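You operate a simulated robot arm through the tools that you are given. There is no shell and no other tool.

You run a simulated robot arm. Do the job below in one go: nothing can be reset, and whatever is moved stays where it is left.

TASK
Drain the beaker, press the sample can and put it in the white tray that the display names.
Fine: blue lever open to 0 ML and shut again before you press; red lever DOWN, then UP; slide OUT to reach the can.

Only the result counts: the job must be done as asked and must still hold three seconds after the hand-in. Knocking over, shifting, dropping, spilling or breaking anything else fails it.

THE ROBOT
A 6-joint arm with a two-finger parallel gripper, fixed in place. Base frame: the origin is at the foot of the arm, x ahead of it, y to its left, z up; the work surface is at about z = 0. Readings come in mm, rad, newtons and seconds.
With the tool pointing down near the work surface it reaches from about 240 to 580 mm from the base axis. Its first joint turns from -2.897 to 2.897 rad. Payload 1.5 kg.
Tool frame: the origin (TCP) lies between the finger pads and is the grasp point; the fingertips stand 30 mm ahead of it; z points along the fingers, y is the line along which they close. Largest opening 80 mm; finger width 17, thickness 12; the body of the gripper, 40 by 82 mm, starts 80 mm behind the TCP.
Orientation is that of the tool frame in the base frame, as a unit quaternion [w, x, y, z]. With the fingers straight down and closing along the base's y, the tool's x points along the base's -x, its y along +y and its z along -z.

THE INTERFACE
- The arm moves only by the tool arm_command. Its argument "moves" is a list of rows, each a list of 7 numbers: the turn, a rotation vector about the base's x, y, z in rad, then the shift along the base's x, y, z in cm, then the closure, from 0 (fully open) to 1 (shut). In form: [[ax, ay, az, x, y, z, fingers], ...]. A call has 1 to 20 rows; each row shifts and turns the commanded pose from where the row before left it. A row lasts 0.2 s, in which the tool goes at most 50 mm and 0.15 rad; a call with a longer step from one row to the next is refused whole, and so is a gripper value outside its range. Where a pose cannot be reached the arm comes as near as it can. A force on the tool above 70 N (or 10 N above the force at the start of the call, whichever is more), or a blocked arm, ends the call early, and 0.2 s more pass. Each finger travels about 72 mm/s and halts on what it meets, pressing with about 21 N; the grip force reading is that of the motor and also rises with nothing between the fingers. The clock runs only during rows and for 0.2 s after the last one: add rows that do not move to give the fingers time. It gives the time, the measured TCP pose, the force on the tool (base axes), the opening and the grip force at its end, in the units of the frame above (readings bear some noise), with the torque about the TCP (base axes, N m) and any sound that the robot's microphone picked up, and new pictures: "pictures" is both (left out), scene, wrist or none.
- Cameras (640 x 400 px; columns grow to the right, rows downward): "scene" is fixed at [404.2, 511.2, 583]; the picture's right is [-0.99, 0.10, 0.00], its down [0.06, 0.55, -0.83] and it looks along [-0.09, -0.83, -0.55] (base axes); focal length 231 px, centre (320, 200). "wrist" rides on the gripper at [72, -7, -122] in the tool frame; the picture's right is [0.09, 1.00, 0.00], its down [-0.84, 0.08, -0.54] and it looks along [-0.54, 0.05, 0.84] (tool axes); focal length 238 px, centre (320, 200). There is no depth. A picture from a camera that has moved, and an enlarged one, comes with that camera's place and axes in the base frame and with its lens. The place of the scene camera against the robot may be out by one fixed shift of up to 18 mm in any direction.
- close_up(camera, box): a new picture of the part [left, top, right, bottom] of that camera's present view, enlarged. It takes no simulated time.
- job_done(): hands the job in; it is judged then, once.

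Places have to be worked out from the pictures, the camera data and where the tool is seen. Open the gripper and draw the arm clear of the work before you hand the job in, unless the task says otherwise.

The tools are called after "Emit:" by a JSON object that holds its "method" and its "body". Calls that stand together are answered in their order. arm_command: Moves the arm, as the interface text tells. Its arguments: {"type":"object","properties":{"moves":{"type":"array","items":{"type":"array","items":{"type":"number"}}},"pictures":{"type":"string","enum":["both","scene","wrist","none"]}},"required":["moves"]} The other tools are called the same way: close_up (camera, box) takes an enlarged picture of a part of a camera's view; job_done () hands the job in.

At the start:

```text
clock: 0.0
position: [267.9, 113.0, 447.6]
tcp_rot: [-0.001, 0.0, 1.0, 0.001]
ft_force: [0.7, -0.5, -0.2]
wrist_torque: [-0.01, 0.0, 0.01]
grip_width: 79.8
finger_force: 0.1
```

scene: 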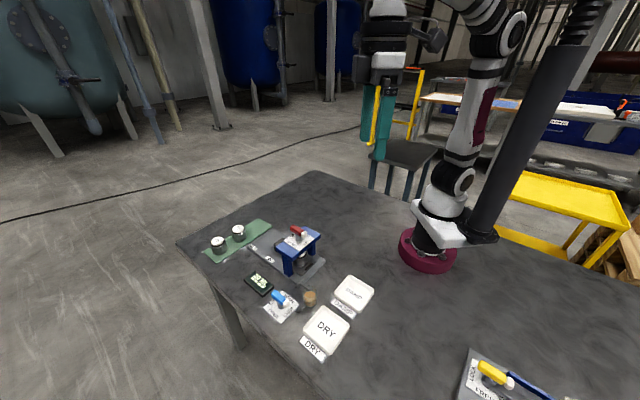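
wrist: 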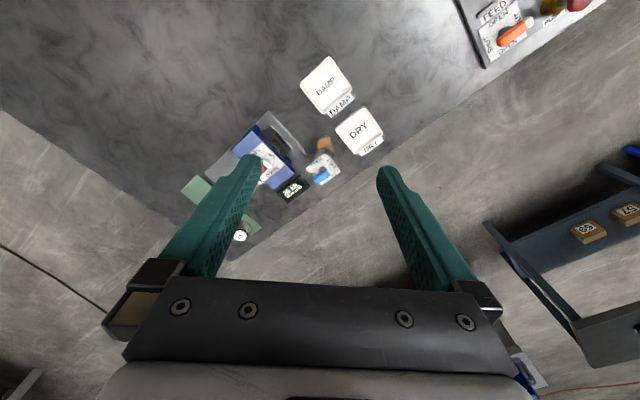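

The scene shows a press (blue frame with red lever), a display, a blue lever valve, trays DAMP and DRY, and two cans on a green mat. I take enlarged views before moving.

Emit:
{"method": "close_up", "body": {"camera": "scene", "box": [190, 200, 350, 300]}}

Emit:
{"method": "close_up", "body": {"camera": "scene", "box": [240, 265, 400, 365]}}

Emit:
{"method": "close_up", "body": {"camera": "wrist", "box": [170, 100, 394, 240]}}

Emit:
{"method": "close_up", "body": {"camera": "scene", "box": [440, 330, 552, 400]}}

```text
4.00 times, centred on (270, 250) of scene
camera zoom: at [404.2, 511.2, 583.0], right [-0.99, 0.1, 0.0], down [0.06, 0.55, -0.83], along [-0.09, -0.83, -0.55], focal length 923 px, centre (520, 0)
```

zoom: 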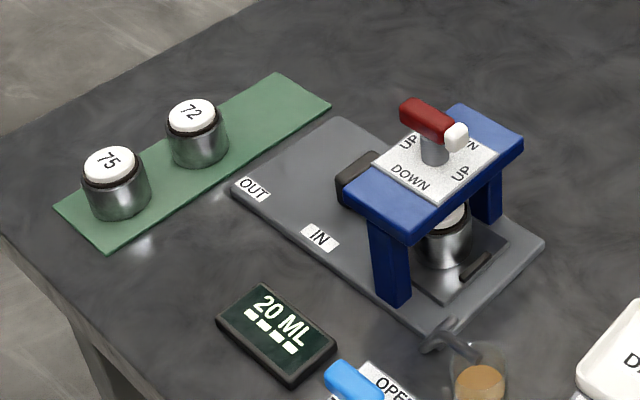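

```text
4.00 times, centred on (320, 315) of scene
camera zoom: at [404.2, 511.2, 583.0], right [-0.99, 0.1, 0.0], down [0.06, 0.55, -0.83], along [-0.09, -0.83, -0.55], focal length 923 px, centre (320, -260)
```

zoom: 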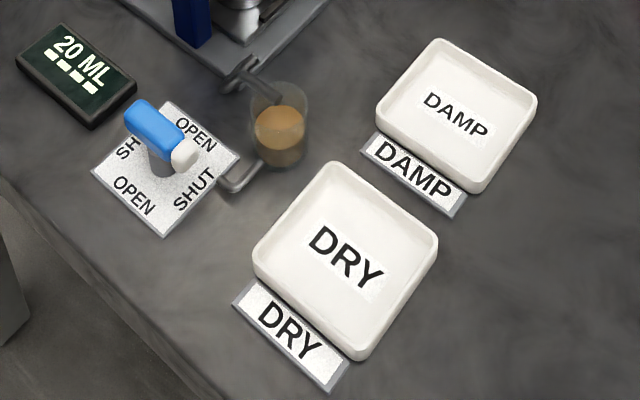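

```text
2.86 times, centred on (282, 170) of wrist
camera zoom: at [195.4, 104.8, 568.4], right [-0.09, 1.0, 0.0], down [0.84, 0.08, 0.54], along [0.54, 0.05, -0.84], focal length 681 px, centre (429, 286)
```

zoom: 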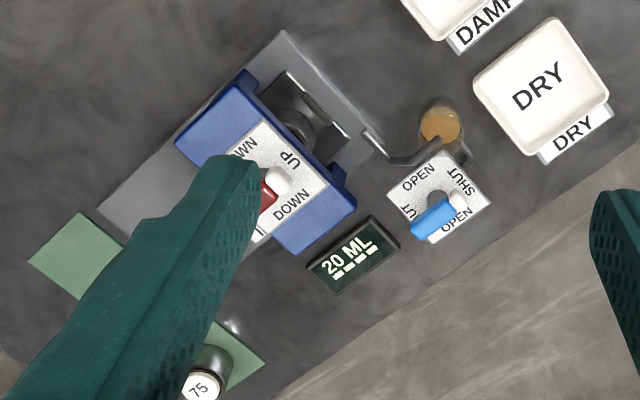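

```text
5.71 times, centred on (496, 365) of scene
camera zoom: at [404.2, 511.2, 583.0], right [-0.99, 0.1, 0.0], down [0.06, 0.55, -0.83], along [-0.09, -0.83, -0.55], focal length 1318 px, centre (-686, -743)
```

zoom: 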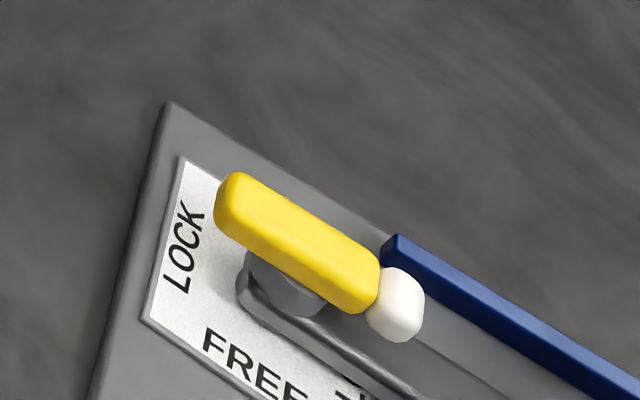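

The display reads 20 ML and both levers seem to be at UP and SHUT. I raise the view over the press and valve area to localise them with the wrist camera.

Emit:
{"method": "arm_command", "body": {"moves": [[0, 0, 0, 0, -3, -3, 0], [0, 0, 0, 0, -3, -3, 0], [0, 0, 0, 0, -3, -3, 0], [0, 0, 0, 0, 0, 0, 0]]}}

```text
clock: 1.0
position: [267.5, 21.8, 357.9]
tcp_rot: [0.001, -0.001, 1.0, 0.002]
ft_force: [-0.2, 0.0, -0.4]
wrist_torque: [0.01, 0.02, -0.02]
grip_width: 80.2
finger_force: 0.0
camera wrist: at [195.4, 14.5, 478.4], right [-0.09, 1.0, 0.0], down [0.84, 0.08, 0.54], along [0.54, 0.05, -0.84], focal length 238 px, centre (320, 200)
```

scene: 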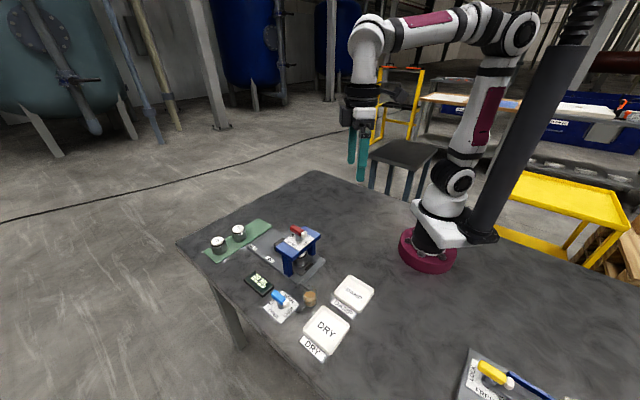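
wrist: 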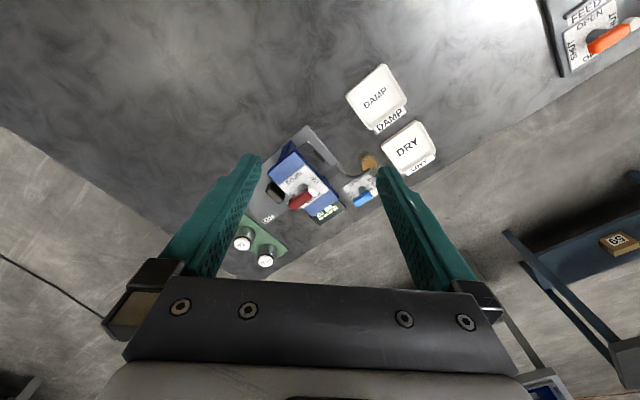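

Emit:
{"method": "close_up", "body": {"camera": "wrist", "box": [224, 100, 448, 240]}}

Emit:
{"method": "close_up", "body": {"camera": "wrist", "box": [230, 120, 342, 190]}}

Emit:
{"method": "close_up", "body": {"camera": "wrist", "box": [520, 0, 640, 75]}}

```text
2.86 times, centred on (336, 170) of wrist
camera zoom: at [195.4, 14.5, 478.4], right [-0.09, 1.0, 0.0], down [0.84, 0.08, 0.54], along [0.54, 0.05, -0.84], focal length 681 px, centre (274, 286)
```

zoom: 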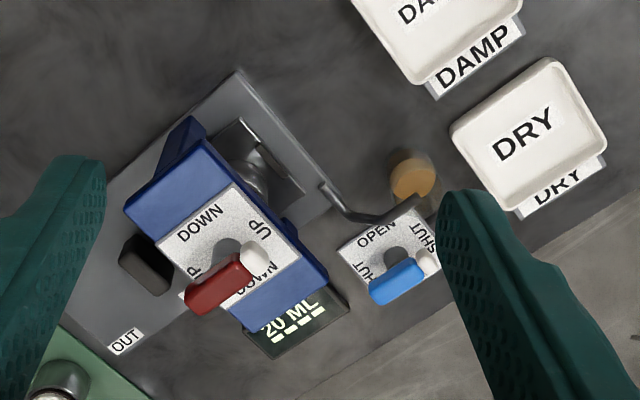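

```text
5.71 times, centred on (286, 155) of wrist
camera zoom: at [195.4, 14.5, 478.4], right [-0.09, 1.0, 0.0], down [0.84, 0.08, 0.54], along [0.54, 0.05, -0.84], focal length 1362 px, centre (514, 457)
```

zoom: 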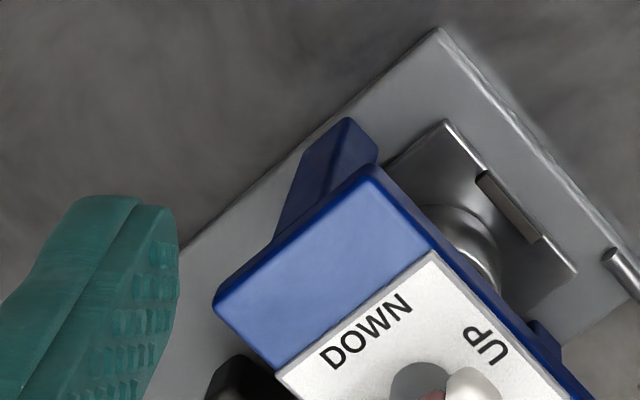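

```text
5.33 times, centred on (580, 38) of wrist
camera zoom: at [195.4, 14.5, 478.4], right [-0.09, 1.0, 0.0], down [0.84, 0.08, 0.54], along [0.54, 0.05, -0.84], focal length 1271 px, centre (-1067, 1067)
```

zoom: 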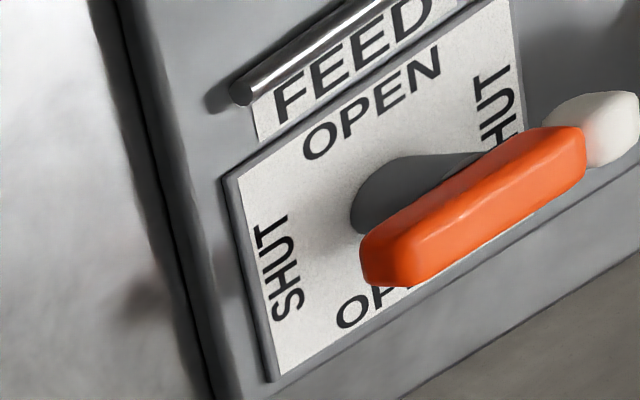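

I read the valve plate centre at about (458, 133) and the press at about (412, 5). I move closer for precise views of the valve and display.

Emit:
{"method": "arm_command", "body": {"moves": [[0, 0, 0, 1.5, 2.2, -3.2, 0], [0, 0, 0, 1.5, 2.2, -3.2, 0], [0, 0, 0, 1.5, 2.2, -3.2, 0], [0, 0, 0, 1.5, 2.2, -3.2, 0], [0, 0, 0, 0, 0, 0, 0]]}}

Emit:
{"method": "close_up", "body": {"camera": "wrist", "box": [208, 90, 432, 230]}}

Emit:
{"method": "close_up", "body": {"camera": "wrist", "box": [100, 40, 324, 180]}}

```text
clock: 2.2
position: [327.6, 109.2, 228.9]
tcp_rot: [0.001, 0.001, 1.0, 0.002]
ft_force: [0.4, 0.0, -0.1]
wrist_torque: [0.01, 0.04, 0.02]
grip_width: 79.8
finger_force: 0.0
camera wrist: at [255.2, 102.6, 349.5], right [-0.09, 1.0, 0.0], down [0.84, 0.08, 0.54], along [0.54, 0.05, -0.84], focal length 238 px, centre (320, 200)
```

scene: 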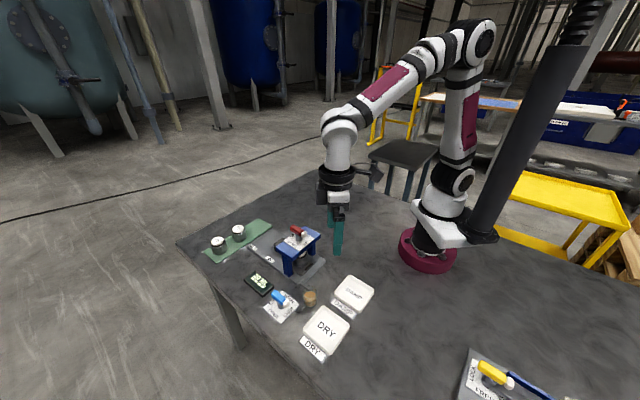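
wrist: 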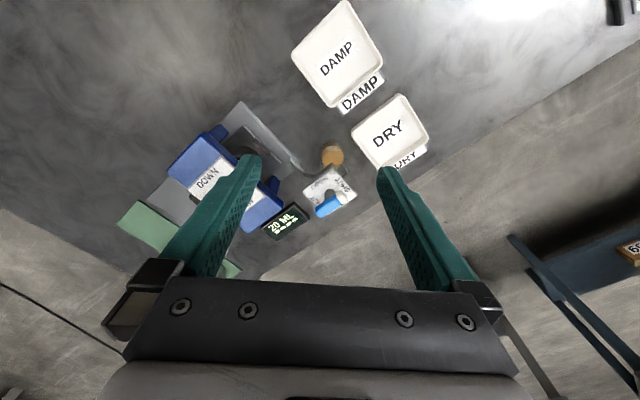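

```text
2.86 times, centred on (320, 160) of wrist
camera zoom: at [255.2, 102.6, 349.5], right [-0.09, 1.0, 0.0], down [0.84, 0.08, 0.54], along [0.54, 0.05, -0.84], focal length 681 px, centre (320, 314)
```

zoom: 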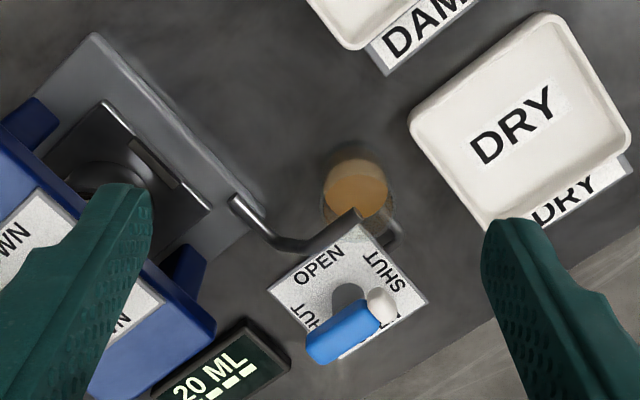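

```text
2.86 times, centred on (212, 110) of wrist
camera zoom: at [255.2, 102.6, 349.5], right [-0.09, 1.0, 0.0], down [0.84, 0.08, 0.54], along [0.54, 0.05, -0.84], focal length 681 px, centre (629, 457)
```

zoom: 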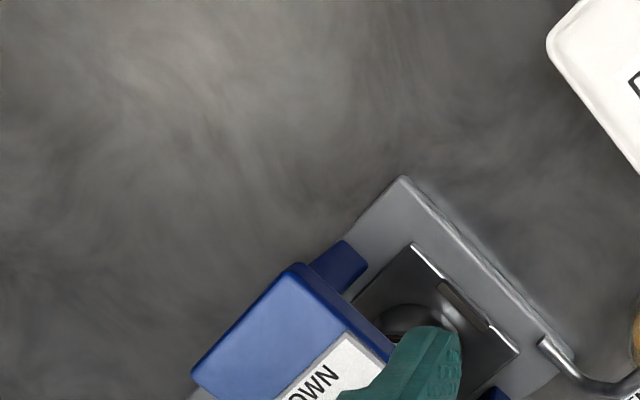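

The valve plate is centred near (463, 139), rotated 45°, with its bar lying along (-1,+1) about 38 mm high. I look closer at the valve and press geometry from the scene camera.

Emit:
{"method": "close_up", "body": {"camera": "scene", "box": [255, 280, 335, 330]}}

Emit:
{"method": "close_up", "body": {"camera": "scene", "box": [250, 215, 346, 275]}}

Emit:
{"method": "close_up", "body": {"camera": "wrist", "box": [280, 140, 376, 220]}}

```text
8.00 times, centred on (295, 305) of scene
camera zoom: at [404.2, 511.2, 583.0], right [-0.99, 0.1, 0.0], down [0.06, 0.55, -0.83], along [-0.09, -0.83, -0.55], focal length 1846 px, centre (520, -640)
```

zoom: 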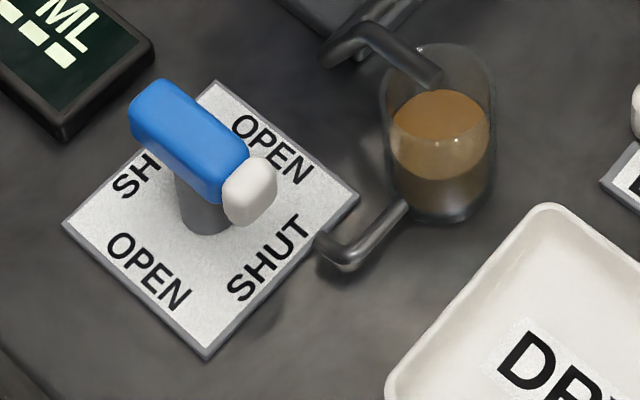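

```text
6.67 times, centred on (298, 245) of scene
camera zoom: at [404.2, 511.2, 583.0], right [-0.99, 0.1, 0.0], down [0.06, 0.55, -0.83], along [-0.09, -0.83, -0.55], focal length 1538 px, centre (467, -100)
```

zoom: 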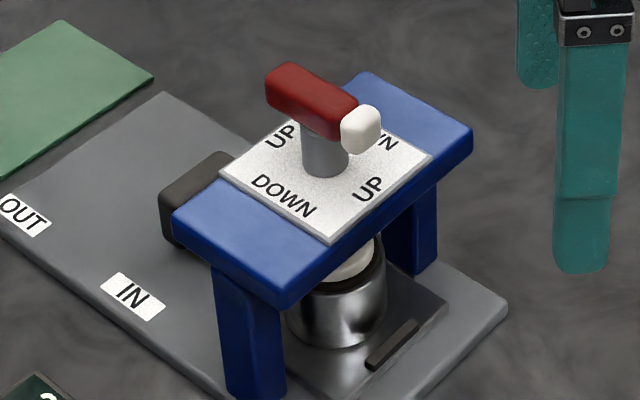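

```text
5.00 times, centred on (328, 180) of wrist
camera zoom: at [255.2, 102.6, 349.5], right [-0.09, 1.0, 0.0], down [0.84, 0.08, 0.54], along [0.54, 0.05, -0.84], focal length 1192 px, centre (280, 300)
```

zoom: 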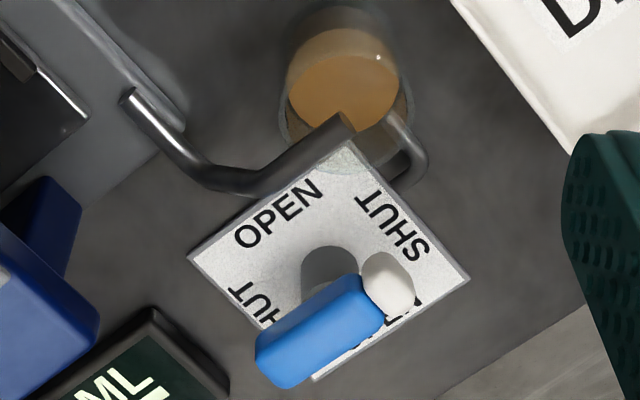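

The bar is about 16 mm wide on a post, so I'll grip it from above across its width. I move above the valve with the gripper turned -45° about z and half closed, then check alignment.

Emit:
{"method": "arm_command", "body": {"moves": [[0, 0, -0.131, 2.24, 0.5, -1.65, 0], [0, 0, -0.131, 2.24, 0.5, -1.65, 0.1], [0, 0, -0.131, 2.24, 0.5, -1.65, 0.2], [0, 0, -0.131, 2.24, 0.5, -1.65, 0.3], [0, 0, -0.131, 2.24, 0.5, -1.65, 0.4], [0, 0, -0.131, 2.24, 0.5, -1.65, 0.5], [0, 0, 0, 0, 0, 0, 0.5], [0, 0, 0, 0, 0, 0, 0.5]]}}

Emit:
{"method": "close_up", "body": {"camera": "wrist", "box": [240, 90, 400, 190]}}

Emit:
{"method": "close_up", "body": {"camera": "scene", "box": [220, 220, 380, 320]}}

```text
clock: 4.0
position: [462.2, 141.1, 129.5]
tcp_rot: [0.001, 0.384, 0.923, 0.003]
ft_force: [0.1, -0.3, -0.4]
wrist_torque: [-0.01, 0.01, 0.03]
grip_width: 40.1
finger_force: 0.1
camera wrist: at [405.8, 186.4, 250.7], right [0.64, 0.77, 0.0], down [0.64, -0.54, 0.54], along [0.42, -0.35, -0.84], focal length 238 px, centre (320, 200)
```

scene: 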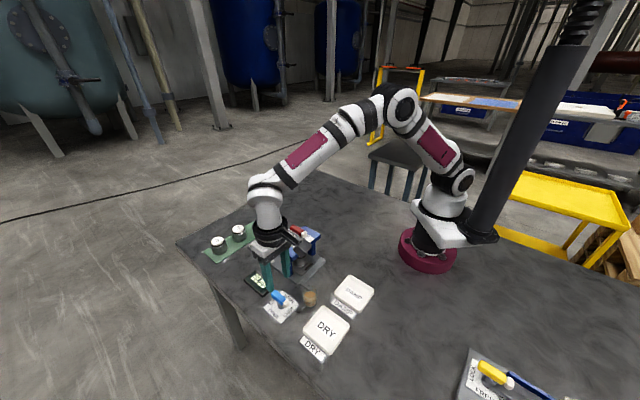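
wrist: 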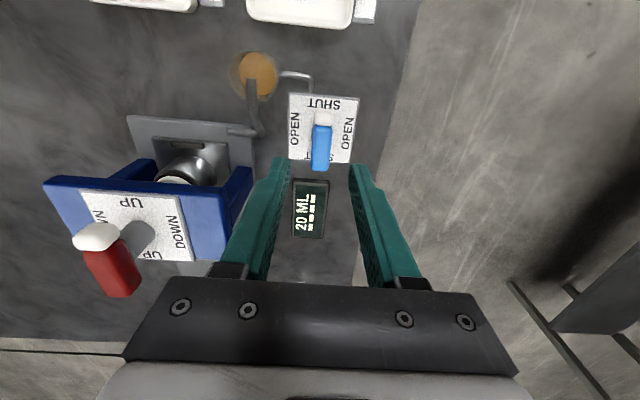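

```text
4.00 times, centred on (320, 140) of wrist
camera zoom: at [405.8, 186.4, 250.7], right [0.64, 0.77, 0.0], down [0.64, -0.54, 0.54], along [0.42, -0.35, -0.84], focal length 953 px, centre (320, 440)
```

zoom: 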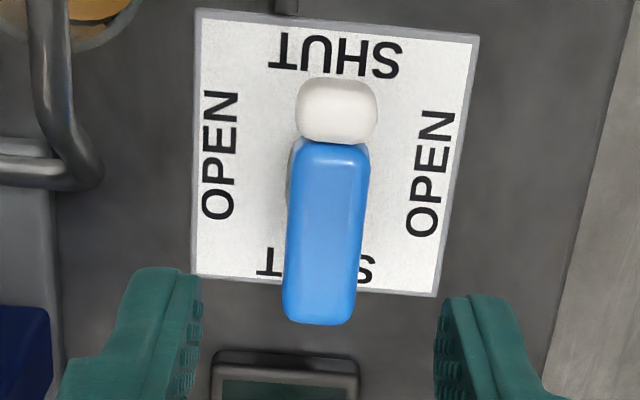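

```text
4.00 times, centred on (300, 270) of scene
camera zoom: at [404.2, 511.2, 583.0], right [-0.99, 0.1, 0.0], down [0.06, 0.55, -0.83], along [-0.09, -0.83, -0.55], focal length 923 px, centre (400, -80)
```

zoom: 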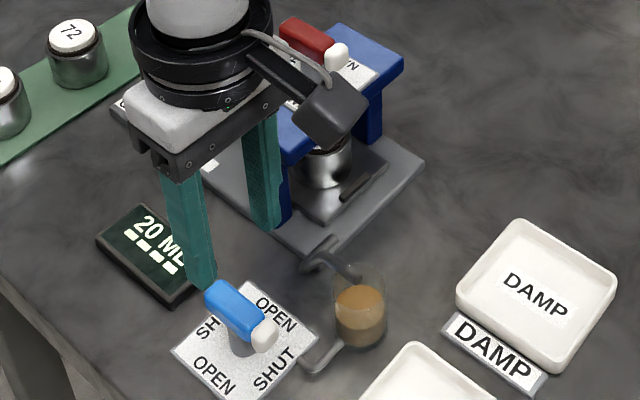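

The gripper is aligned with the bar to within about 2 mm, and the pivot is near (464, 140.5). I lower to grip height and close on the bar.

Emit:
{"method": "arm_command", "body": {"moves": [[0, 0, 0, 0.2, -0.03, -2.2, 0.5], [0, 0, 0, 0, 0, -2.2, 0.5], [0, 0, 0, 0, 0, -2.2, 0.5], [0, 0, 0, 0, 0, 0, 0.5]]}}

Emit:
{"method": "close_up", "body": {"camera": "scene", "box": [240, 260, 336, 320]}}

Emit:
{"method": "close_up", "body": {"camera": "wrist", "box": [240, 100, 400, 200]}}

```text
clock: 5.0
position: [463.8, 139.4, 63.0]
tcp_rot: [0.001, 0.383, 0.924, 0.001]
ft_force: [0.0, 0.8, -0.2]
wrist_torque: [0.01, 0.04, -0.03]
grip_width: 40.0
finger_force: 0.2
camera wrist: at [407.8, 185.8, 184.9], right [0.64, 0.77, 0.0], down [0.64, -0.54, 0.54], along [0.42, -0.35, -0.84], focal length 238 px, centre (320, 200)
```

scene: 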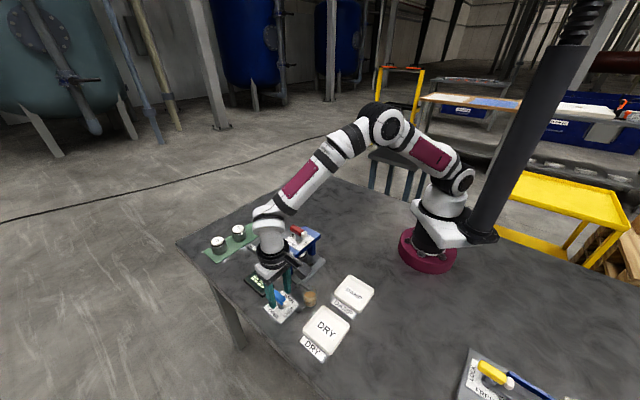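
wrist: 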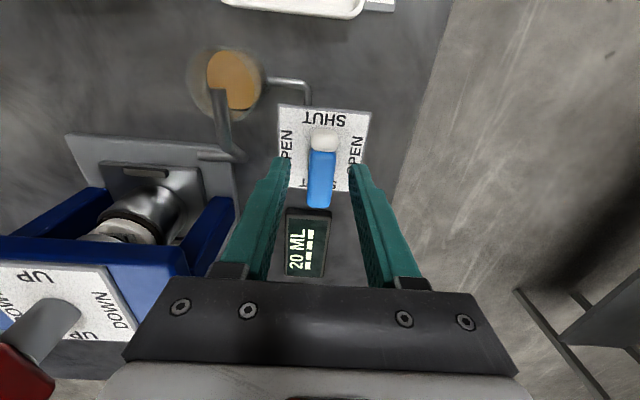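

```text
6.67 times, centred on (288, 290) of scene
camera zoom: at [404.2, 511.2, 583.0], right [-0.99, 0.1, 0.0], down [0.06, 0.55, -0.83], along [-0.09, -0.83, -0.55], focal length 1538 px, centre (533, -400)
```

zoom: 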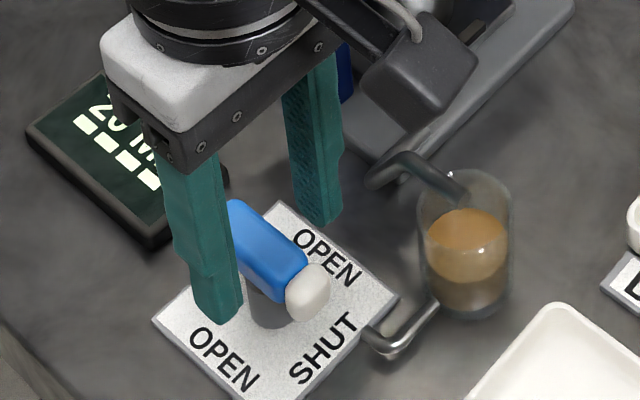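

```text
4.00 times, centred on (320, 150) of wrist
camera zoom: at [407.8, 185.8, 184.9], right [0.64, 0.77, 0.0], down [0.64, -0.54, 0.54], along [0.42, -0.35, -0.84], focal length 953 px, centre (320, 400)
```

zoom: 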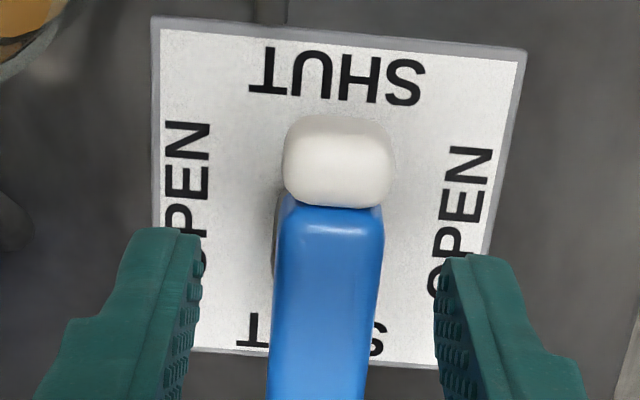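

The fingers straddle the bar, which is roughly 17 mm wide and about 1 mm off centre. I centre the gripper, close it, and watch forces.

Emit:
{"method": "arm_command", "body": {"moves": [[0, 0, 0, 0.07, 0.1, 0, 0.5], [0, 0, 0, 0, 0, 0, 0.8], [0, 0, 0, 0, 0, 0, 1], [0, 0, 0, 0, 0, 0, 1]], "pictures": "none"}}

Emit:
{"method": "close_up", "body": {"camera": "scene", "box": [240, 260, 336, 320]}}

Emit:
{"method": "close_up", "body": {"camera": "wrist", "box": [240, 100, 400, 200]}}

```text
clock: 6.0
position: [464.9, 141.3, 65.6]
tcp_rot: [0.0, 0.384, 0.923, 0.001]
ft_force: [-1.9, -2.8, 0.7]
wrist_torque: [-0.14, 0.14, 0.1]
grip_width: 17.8
finger_force: 32.2
```

```text
6.67 times, centred on (288, 290) of scene
camera zoom: at [404.2, 511.2, 583.0], right [-0.99, 0.1, 0.0], down [0.06, 0.55, -0.83], along [-0.09, -0.83, -0.55], focal length 1538 px, centre (533, -400)
```

zoom: 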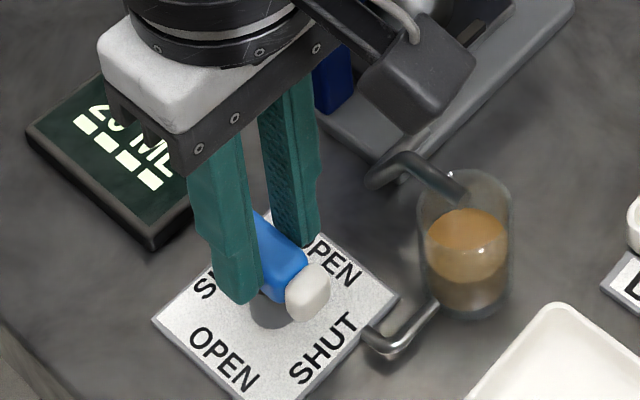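

```text
4.00 times, centred on (320, 150) of wrist
camera zoom: at [408.5, 186.6, 185.2], right [0.64, 0.77, 0.0], down [0.64, -0.54, 0.54], along [0.42, -0.35, -0.84], focal length 953 px, centre (320, 400)
```

zoom: 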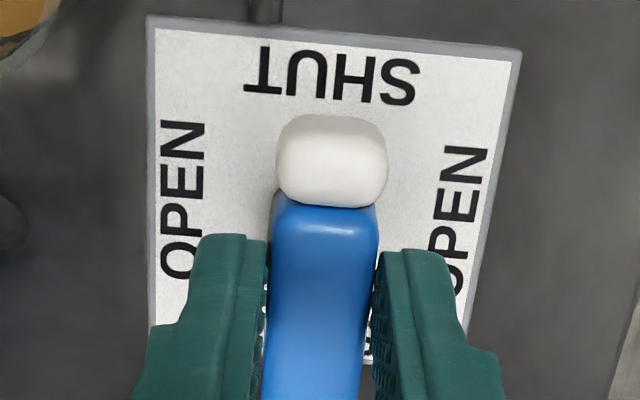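

The bar is gripped at 17.8 mm with low side forces. I try turning counter-clockwise (+z) slightly and watch the torque and display.

Emit:
{"method": "arm_command", "body": {"moves": [[0, 0, 0.08, 0, 0, 0, 1], [0, 0, 0.08, 0, 0, 0, 1], [0, 0, 0.08, 0, 0, 0, 1]], "pictures": "none"}}

Emit:
{"method": "close_up", "body": {"camera": "wrist", "box": [240, 100, 400, 200]}}

Emit:
{"method": "close_up", "body": {"camera": "scene", "box": [240, 260, 336, 320]}}

```text
clock: 6.8
position: [463.4, 141.5, 63.3]
tcp_rot: [0.0, 0.271, 0.963, 0.002]
ft_force: [-12.6, -4.0, 6.8]
wrist_torque: [-0.35, 0.06, 0.02]
grip_width: 17.7
finger_force: 32.6
```

```text
4.00 times, centred on (320, 150) of wrist
camera zoom: at [399.2, 171.8, 185.3], right [0.44, 0.9, 0.0], down [0.75, -0.37, 0.54], along [0.49, -0.24, -0.84], focal length 953 px, centre (320, 400)
```

zoom: 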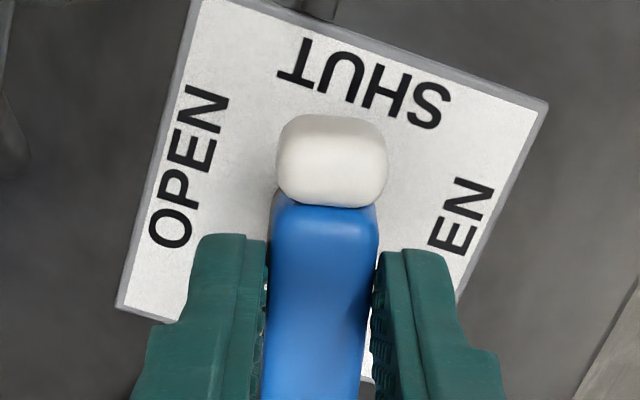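

```text
6.67 times, centred on (288, 290) of scene
camera zoom: at [404.2, 511.2, 583.0], right [-0.99, 0.1, 0.0], down [0.06, 0.55, -0.83], along [-0.09, -0.83, -0.55], focal length 1538 px, centre (533, -400)
```

zoom: 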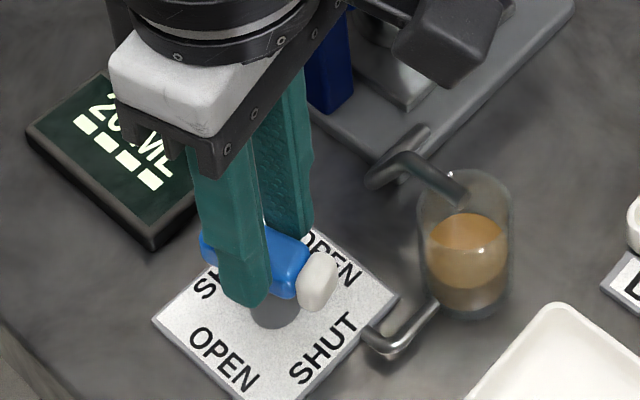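

The lever turns freely this way (almost no torque). I continue the turn to OPEN with a 1 mm correction to relieve the side force.

Emit:
{"method": "arm_command", "body": {"moves": [[0, 0, 0.12, -0.1, 0, 0, 1], [0, 0, 0.13, 0, 0, 0, 1], [0, 0, 0.13, 0, 0, 0, 1], [0, 0, 0.13, 0, 0, 0, 1], [0, 0, 0.13, 0, 0, 0, 1]], "pictures": "scene"}}

Emit:
{"method": "close_up", "body": {"camera": "scene", "box": [240, 260, 336, 320]}}

```text
clock: 8.0
position: [464.4, 140.7, 64.0]
tcp_rot: [0.001, -0.048, 0.999, 0.001]
ft_force: [0.3, -10.0, -1.4]
wrist_torque: [-0.29, -0.87, 0.01]
grip_width: 17.8
finger_force: 32.4
```

scene: 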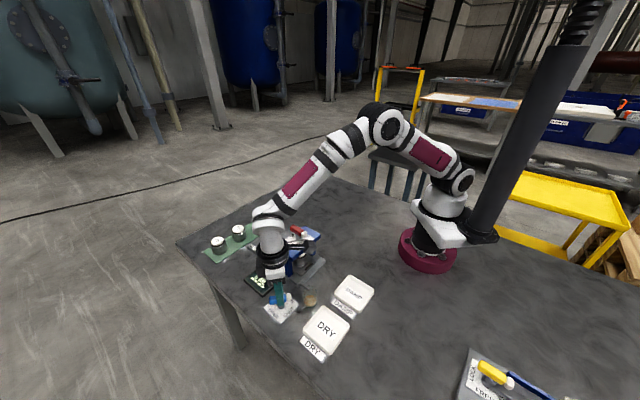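

```text
6.67 times, centred on (288, 290) of scene
camera zoom: at [404.2, 511.2, 583.0], right [-0.99, 0.1, 0.0], down [0.06, 0.55, -0.83], along [-0.09, -0.83, -0.55], focal length 1538 px, centre (533, -400)
```

zoom: 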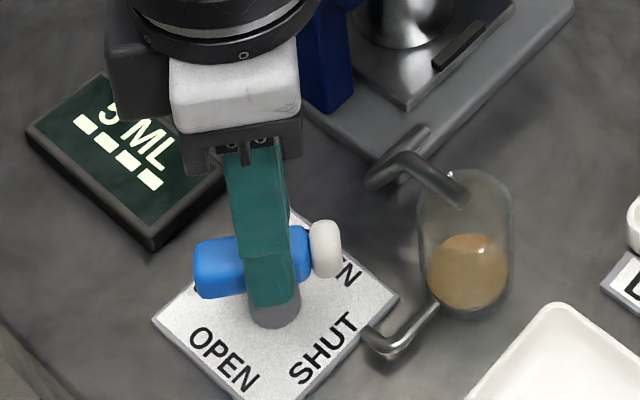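

The beaker is draining (the display shows something like 5 ML). I continue the turn to the full OPEN position.

Emit:
{"method": "arm_command", "body": {"moves": [[0, 0, 0.13, 0, 0, 0, 1], [0, 0, 0.13, 0, 0, 0, 1], [0, 0, 0.13, 0, 0, 0, 1], [0, 0, 0.13, 0, 0, 0, 1], [0, 0, 0.13, 0, 0, 0, 1]], "pictures": "none"}}

Emit:
{"method": "close_up", "body": {"camera": "scene", "box": [240, 260, 336, 320]}}

Emit:
{"method": "close_up", "body": {"camera": "wrist", "box": [240, 100, 400, 200]}}

```text
clock: 9.2
position: [464.6, 139.6, 63.1]
tcp_rot: [0.0, -0.365, 0.931, 0.001]
ft_force: [16.9, -37.3, -6.1]
wrist_torque: [-0.31, -0.97, -0.01]
grip_width: 17.9
finger_force: 32.9
```

```text
6.67 times, centred on (288, 290) of scene
camera zoom: at [404.2, 511.2, 583.0], right [-0.99, 0.1, 0.0], down [0.06, 0.55, -0.83], along [-0.09, -0.83, -0.55], focal length 1538 px, centre (533, -400)
```

zoom: 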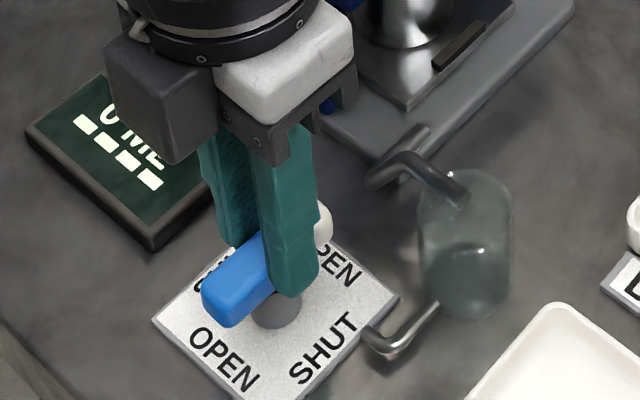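

```text
4.00 times, centred on (320, 150) of wrist
camera zoom: at [415.9, 85.6, 185.3], right [-0.74, 0.67, 0.0], down [0.56, 0.62, 0.54], along [0.36, 0.4, -0.84], focal length 953 px, centre (320, 400)
```

zoom: 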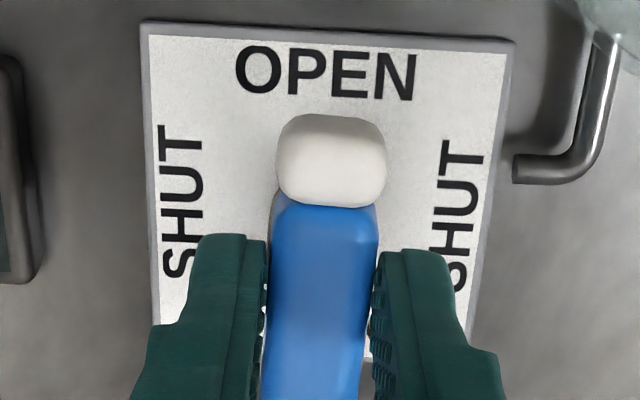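

The beaker is empty and the display reads 0 ML with the lever at OPEN. I turn it back to SHUT, correcting about 1 mm to relieve the side load.

Emit:
{"method": "arm_command", "body": {"moves": [[0, 0, 0, 0.04, -0.12, 0, 1], [0, 0, -0.12, 0, 0, 0, 1], [0, 0, -0.13, 0, 0, 0, 1], [0, 0, -0.13, 0, 0, 0, 1], [0, 0, -0.13, 0, 0, 0, 1], [0, 0, -0.13, 0, 0, 0, 1], [0, 0, -0.13, 0, 0, 0, 1]], "pictures": "none"}}

```text
clock: 10.8
position: [464.2, 139.5, 64.7]
tcp_rot: [0.0, 0.015, 1.0, 0.002]
ft_force: [17.6, -4.0, -18.0]
wrist_torque: [-0.17, -0.21, 0.0]
grip_width: 17.8
finger_force: 33.1
```

Halfway back with moderate forces; I finish the turn to SHUT.

Emit:
{"method": "arm_command", "body": {"moves": [[0, 0, -0.13, 0.06, 0, 0, 1], [0, 0, -0.13, 0, 0, 0, 1], [0, 0, -0.13, 0, 0, 0, 1], [0, 0, -0.13, 0, 0, 0, 1], [0, 0, -0.13, 0, 0, 0, 1], [0, 0, -0.11, 0, 0, 0, 1], [0, 0, 0, 0, 0, 0, 1]], "pictures": "none"}}

Emit:
{"method": "close_up", "body": {"camera": "scene", "box": [240, 260, 336, 320]}}

Emit:
{"method": "close_up", "body": {"camera": "wrist", "box": [240, 100, 400, 200]}}

```text
clock: 12.4
position: [463.7, 139.7, 65.4]
tcp_rot: [0.001, 0.384, 0.923, 0.001]
ft_force: [-6.8, 26.3, 2.7]
wrist_torque: [0.6, 0.41, 0.2]
grip_width: 17.8
finger_force: 32.2
```

```text
6.67 times, centred on (288, 290) of scene
camera zoom: at [404.2, 511.2, 583.0], right [-0.99, 0.1, 0.0], down [0.06, 0.55, -0.83], along [-0.09, -0.83, -0.55], focal length 1538 px, centre (533, -400)
```

zoom: 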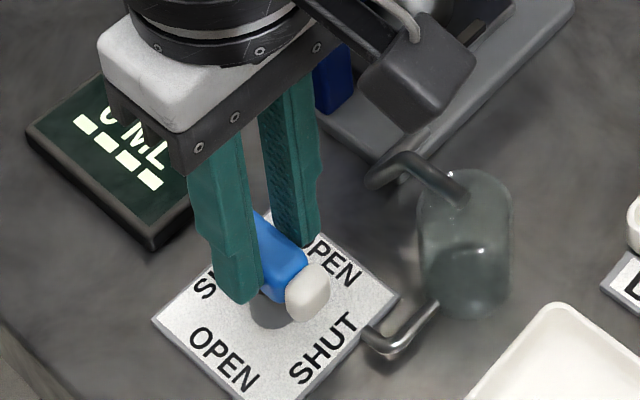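

```text
4.00 times, centred on (320, 150) of wrist
camera zoom: at [408.4, 186.5, 185.6], right [0.64, 0.77, 0.0], down [0.64, -0.54, 0.54], along [0.42, -0.34, -0.84], focal length 953 px, centre (320, 400)
```

zoom: 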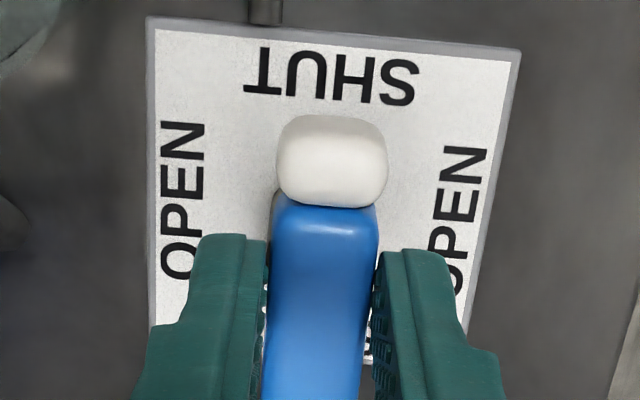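

The lever is back at SHUT exactly as at the start, with slight stop torque. I release it and lift straight up.

Emit:
{"method": "arm_command", "body": {"moves": [[0, 0, -0.02, 0, 0, 0, 1], [0, 0, 0.02, 0, 0, 0, 0.8], [0, 0, 0, 0, 0, 0, 0.5], [0, 0, 0, 0, 0, 0, 0.5], [0, 0, 0, 0, 0, 3, 0.5], [0, 0, 0, 0, 0, 4, 0.5], [0, 0, 0, 0, 0, 4, 0.5], [0, 0, 0, 0, 0, 3, 0.5], [0, 0, 0, 0, 0, 0, 0.5]]}}

Emit:
{"method": "close_up", "body": {"camera": "wrist", "box": [20, 80, 340, 280]}}

Emit:
{"method": "close_up", "body": {"camera": "scene", "box": [230, 260, 342, 330]}}

```text
clock: 14.4
position: [464.8, 139.9, 204.7]
tcp_rot: [0.001, 0.383, 0.924, 0.001]
ft_force: [0.8, 0.1, -0.7]
wrist_torque: [0.05, 0.03, -0.01]
grip_width: 39.9
finger_force: 0.1
camera wrist: at [408.0, 185.2, 326.5], right [0.64, 0.77, 0.0], down [0.64, -0.54, 0.54], along [0.42, -0.35, -0.84], focal length 238 px, centre (320, 200)
```

scene: 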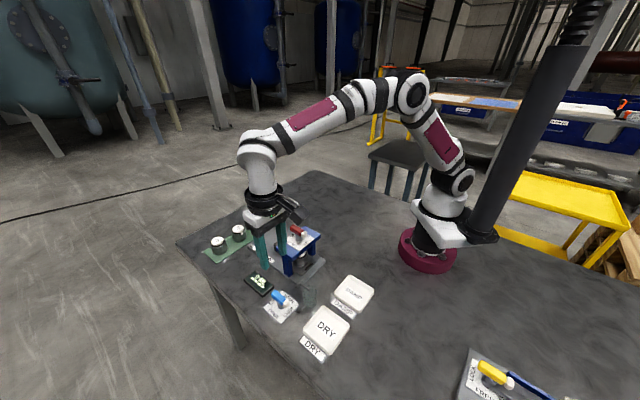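
wrist: 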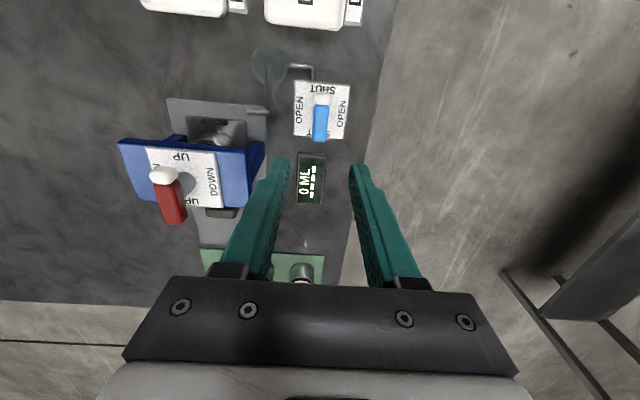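

```text
2.00 times, centred on (180, 180) of wrist
camera zoom: at [408.0, 185.2, 326.5], right [0.64, 0.77, 0.0], down [0.64, -0.54, 0.54], along [0.42, -0.35, -0.84], focal length 477 px, centre (600, 240)
```

zoom: 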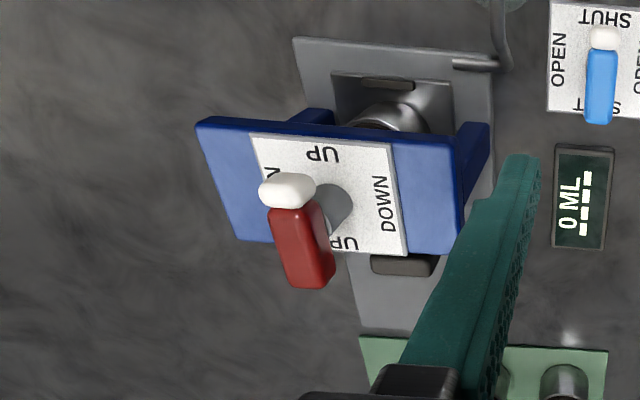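

```text
5.71 times, centred on (286, 295) of scene
camera zoom: at [404.2, 511.2, 583.0], right [-0.99, 0.1, 0.0], down [0.06, 0.55, -0.83], along [-0.09, -0.83, -0.55], focal length 1318 px, centre (514, -343)
```

zoom: 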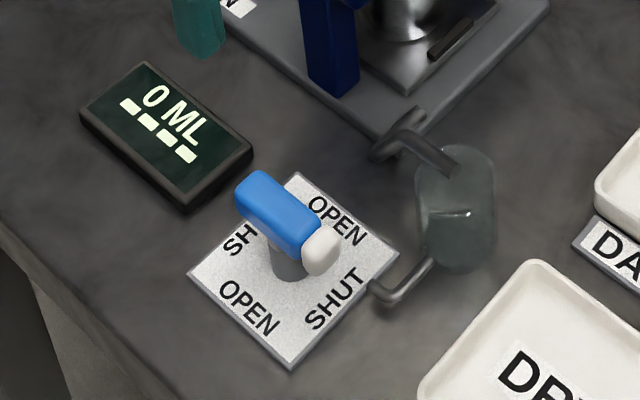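

The valve is shut at 0 ML. Now I move above the red lever (about (415, 5), z≈137) for alignment.

Emit:
{"method": "arm_command", "body": {"moves": [[0, 0, 0, -1.2, -3.3, 0.5, 0.5], [0, 0, 0, -1.2, -3.4, 0.5, 0.5], [0, 0, 0, -1.2, -3.4, 0.5, 0.5], [0, 0, 0, -1.3, -3.4, 0.5, 0.5], [0, 0, 0, 0, 0, 0, 0.5]]}}

Emit:
{"method": "close_up", "body": {"camera": "wrist", "box": [240, 90, 400, 190]}}

Emit:
{"method": "close_up", "body": {"camera": "wrist", "box": [220, 0, 440, 138]}}

```text
clock: 15.6
position: [414.8, 4.6, 224.6]
tcp_rot: [0.001, 0.384, 0.923, 0.002]
ft_force: [0.2, -0.1, 0.1]
wrist_torque: [-0.01, 0.02, 0.01]
grip_width: 40.1
finger_force: 0.0
camera wrist: at [358.5, 50.3, 345.7], right [0.64, 0.77, 0.0], down [0.64, -0.54, 0.54], along [0.42, -0.35, -0.84], focal length 238 px, centre (320, 200)
```

scene: 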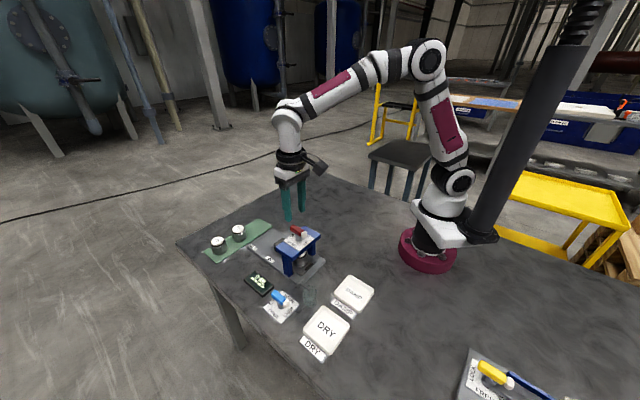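
wrist: 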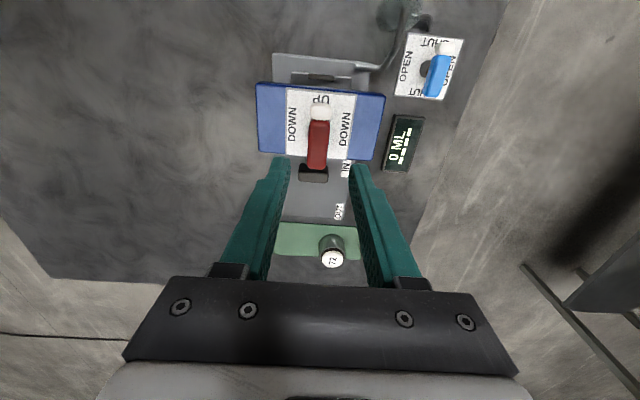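

```text
4.00 times, centred on (320, 140) of wrist
camera zoom: at [358.5, 50.3, 345.7], right [0.64, 0.77, 0.0], down [0.64, -0.54, 0.54], along [0.42, -0.35, -0.84], focal length 953 px, centre (320, 440)
```

zoom: 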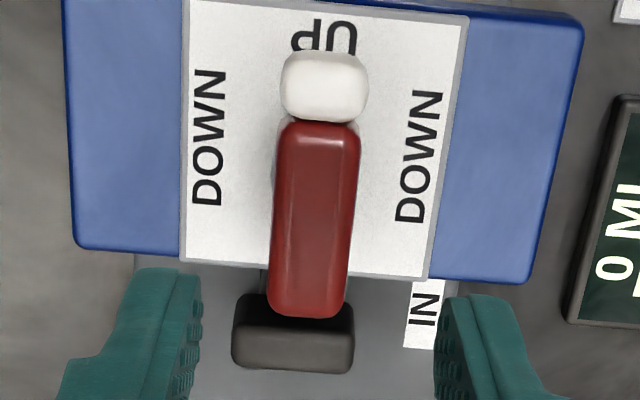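

```text
2.90 times, centred on (330, 69) of wrist
camera zoom: at [358.5, 50.3, 345.7], right [0.64, 0.77, 0.0], down [0.64, -0.54, 0.54], along [0.42, -0.35, -0.84], focal length 691 px, centre (291, 580)
```

zoom: 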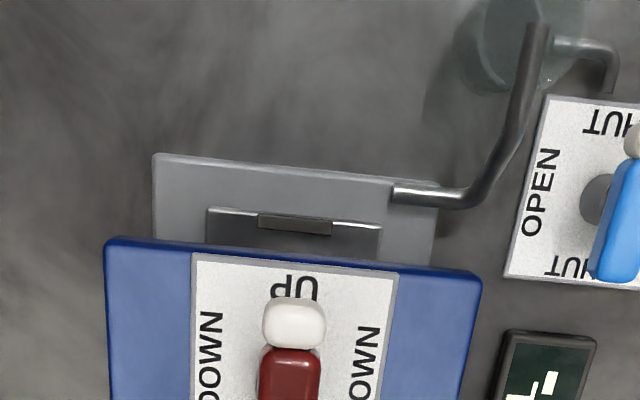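

The red bar centre computes to about (413.5, 3.5), z≈132–145. I shift by about 1 mm and descend 30 mm to refine the height.

Emit:
{"method": "arm_command", "body": {"moves": [[0, 0, 0, -0.12, -0.12, -1.5, 0.5], [0, 0, 0, 0, 0, -1.5, 0.5], [0, 0, 0, 0, 0, 0, 0.5]], "pictures": "wrist"}}

Emit:
{"method": "close_up", "body": {"camera": "wrist", "box": [240, 90, 400, 190]}}

Emit:
{"method": "close_up", "body": {"camera": "scene", "box": [250, 205, 346, 265]}}

```text
clock: 16.4
position: [414.1, 4.2, 194.7]
tcp_rot: [0.001, 0.383, 0.924, 0.002]
ft_force: [0.5, 0.5, -0.2]
wrist_torque: [0.04, 0.01, 0.01]
grip_width: 39.9
finger_force: 0.0
camera wrist: at [358.0, 49.6, 315.1], right [0.64, 0.77, 0.0], down [0.64, -0.54, 0.54], along [0.42, -0.35, -0.84], focal length 238 px, centre (320, 200)
```

wrist: 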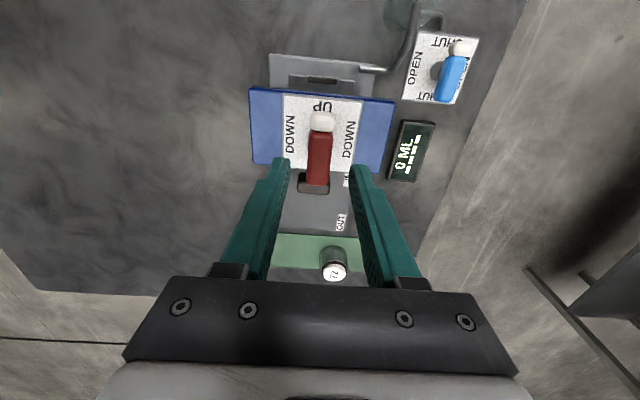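

```text
4.00 times, centred on (320, 140) of wrist
camera zoom: at [358.0, 49.6, 315.1], right [0.64, 0.77, 0.0], down [0.64, -0.54, 0.54], along [0.42, -0.35, -0.84], focal length 953 px, centre (320, 440)
```

zoom: 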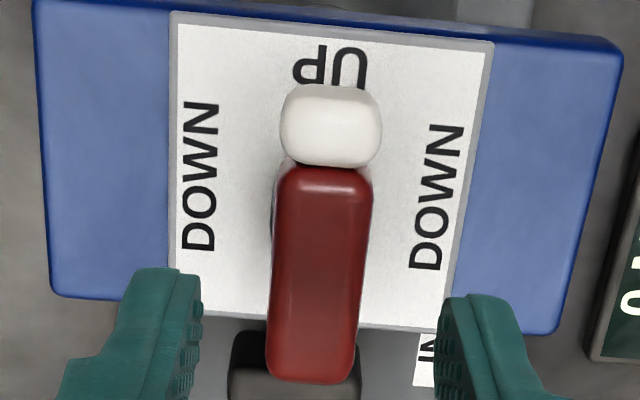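

```text
6.67 times, centred on (298, 235) of scene
camera zoom: at [404.2, 511.2, 583.0], right [-0.99, 0.1, 0.0], down [0.06, 0.55, -0.83], along [-0.09, -0.83, -0.55], focal length 1538 px, centre (467, -33)
```

zoom: 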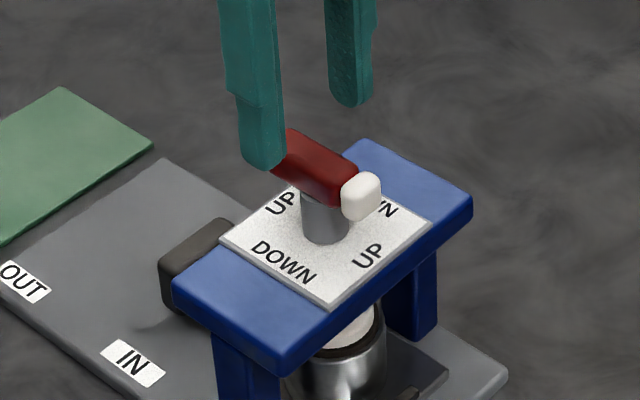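

Height estimates converge near z≈141 for the red bar. I descend to TCP z≈164 and grip it.

Emit:
{"method": "arm_command", "body": {"moves": [[0, 0, 0, -0.05, -0.05, -1.5, 0.5], [0, 0, 0, 0, 0, -1.5, 0.5], [0, 0, 0, 0, 0, 0, 0.5], [0, 0, 0, 0, 0, 0, 0.8], [0, 0, 0, 0, 0, 0, 1], [0, 0, 0, 0, 0, 0, 1]], "pictures": "none"}}

Emit:
{"method": "close_up", "body": {"camera": "wrist", "box": [240, 100, 400, 200]}}

Emit:
{"method": "close_up", "body": {"camera": "scene", "box": [250, 205, 346, 265]}}

```text
clock: 17.8
position: [415.0, 4.1, 165.2]
tcp_rot: [0.001, 0.383, 0.924, 0.001]
ft_force: [1.3, -0.1, -5.2]
wrist_torque: [-0.17, -0.21, 0.0]
grip_width: 19.5
finger_force: 33.5
```

```text
4.00 times, centred on (320, 150) of wrist
camera zoom: at [357.6, 49.3, 285.3], right [0.64, 0.77, 0.0], down [0.64, -0.54, 0.54], along [0.42, -0.35, -0.84], focal length 953 px, centre (320, 400)
```

zoom: 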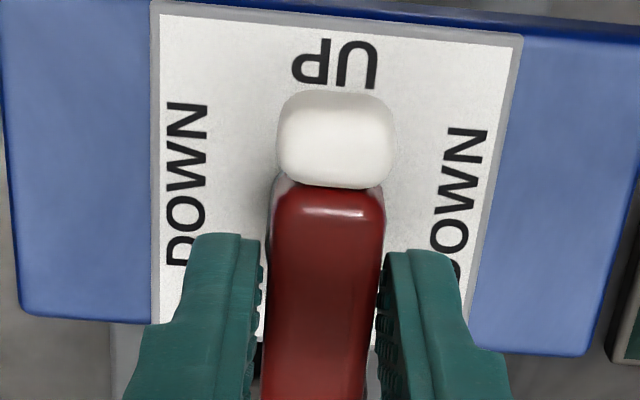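

```text
6.67 times, centred on (298, 235) of scene
camera zoom: at [404.2, 511.2, 583.0], right [-0.99, 0.1, 0.0], down [0.06, 0.55, -0.83], along [-0.09, -0.83, -0.55], focal length 1538 px, centre (467, -33)
```

zoom: 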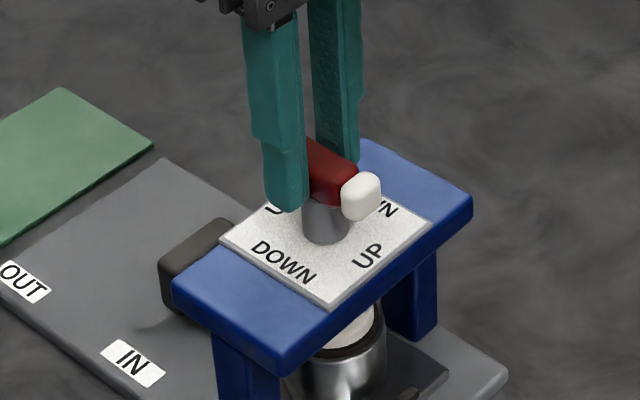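

The red bar is gripped at 19.5 mm with low forces. I test a counter-clockwise turn gently.

Emit:
{"method": "arm_command", "body": {"moves": [[0, 0, 0.06, 0, 0, 0, 1], [0, 0, 0.08, 0, 0, 0, 1], [0, 0, 0.08, 0, 0, 0, 1]], "pictures": "none"}}

Emit:
{"method": "close_up", "body": {"camera": "wrist", "box": [240, 100, 400, 200]}}

```text
clock: 18.6
position: [415.1, 4.6, 165.7]
tcp_rot: [0.001, 0.279, 0.96, 0.003]
ft_force: [14.2, 25.8, -16.6]
wrist_torque: [0.46, -0.84, -0.16]
grip_width: 19.7
finger_force: 33.5
```

```text
4.00 times, centred on (320, 150) of wrist
camera zoom: at [349.5, 36.4, 285.3], right [0.46, 0.89, 0.01], down [0.75, -0.39, 0.54], along [0.48, -0.24, -0.84], focal length 953 px, centre (320, 400)
```

zoom: 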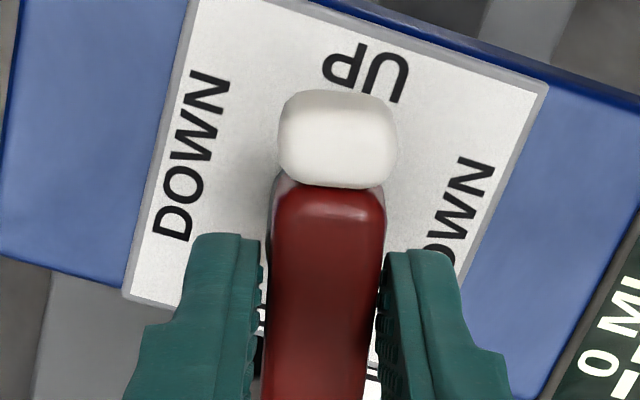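

The lever turns with low torque, but a side load of about 29 N shows the pivot is ~1–1.5 mm further along (+x,+y). I correct and continue.

Emit:
{"method": "arm_command", "body": {"moves": [[0, 0, 0.0, 0.07, 0.13, 0, 1], [0, 0, 0.12, 0, 0, 0, 1], [0, 0, 0.13, 0, 0, 0, 1], [0, 0, 0.13, 0, 0, 0, 1]], "pictures": "none"}}

```text
clock: 19.6
position: [415.7, 6.0, 165.3]
tcp_rot: [0.0, 0.091, 0.996, 0.004]
ft_force: [20.3, 44.0, -24.0]
wrist_torque: [1.11, -0.78, -0.29]
grip_width: 19.6
finger_force: 33.5
```

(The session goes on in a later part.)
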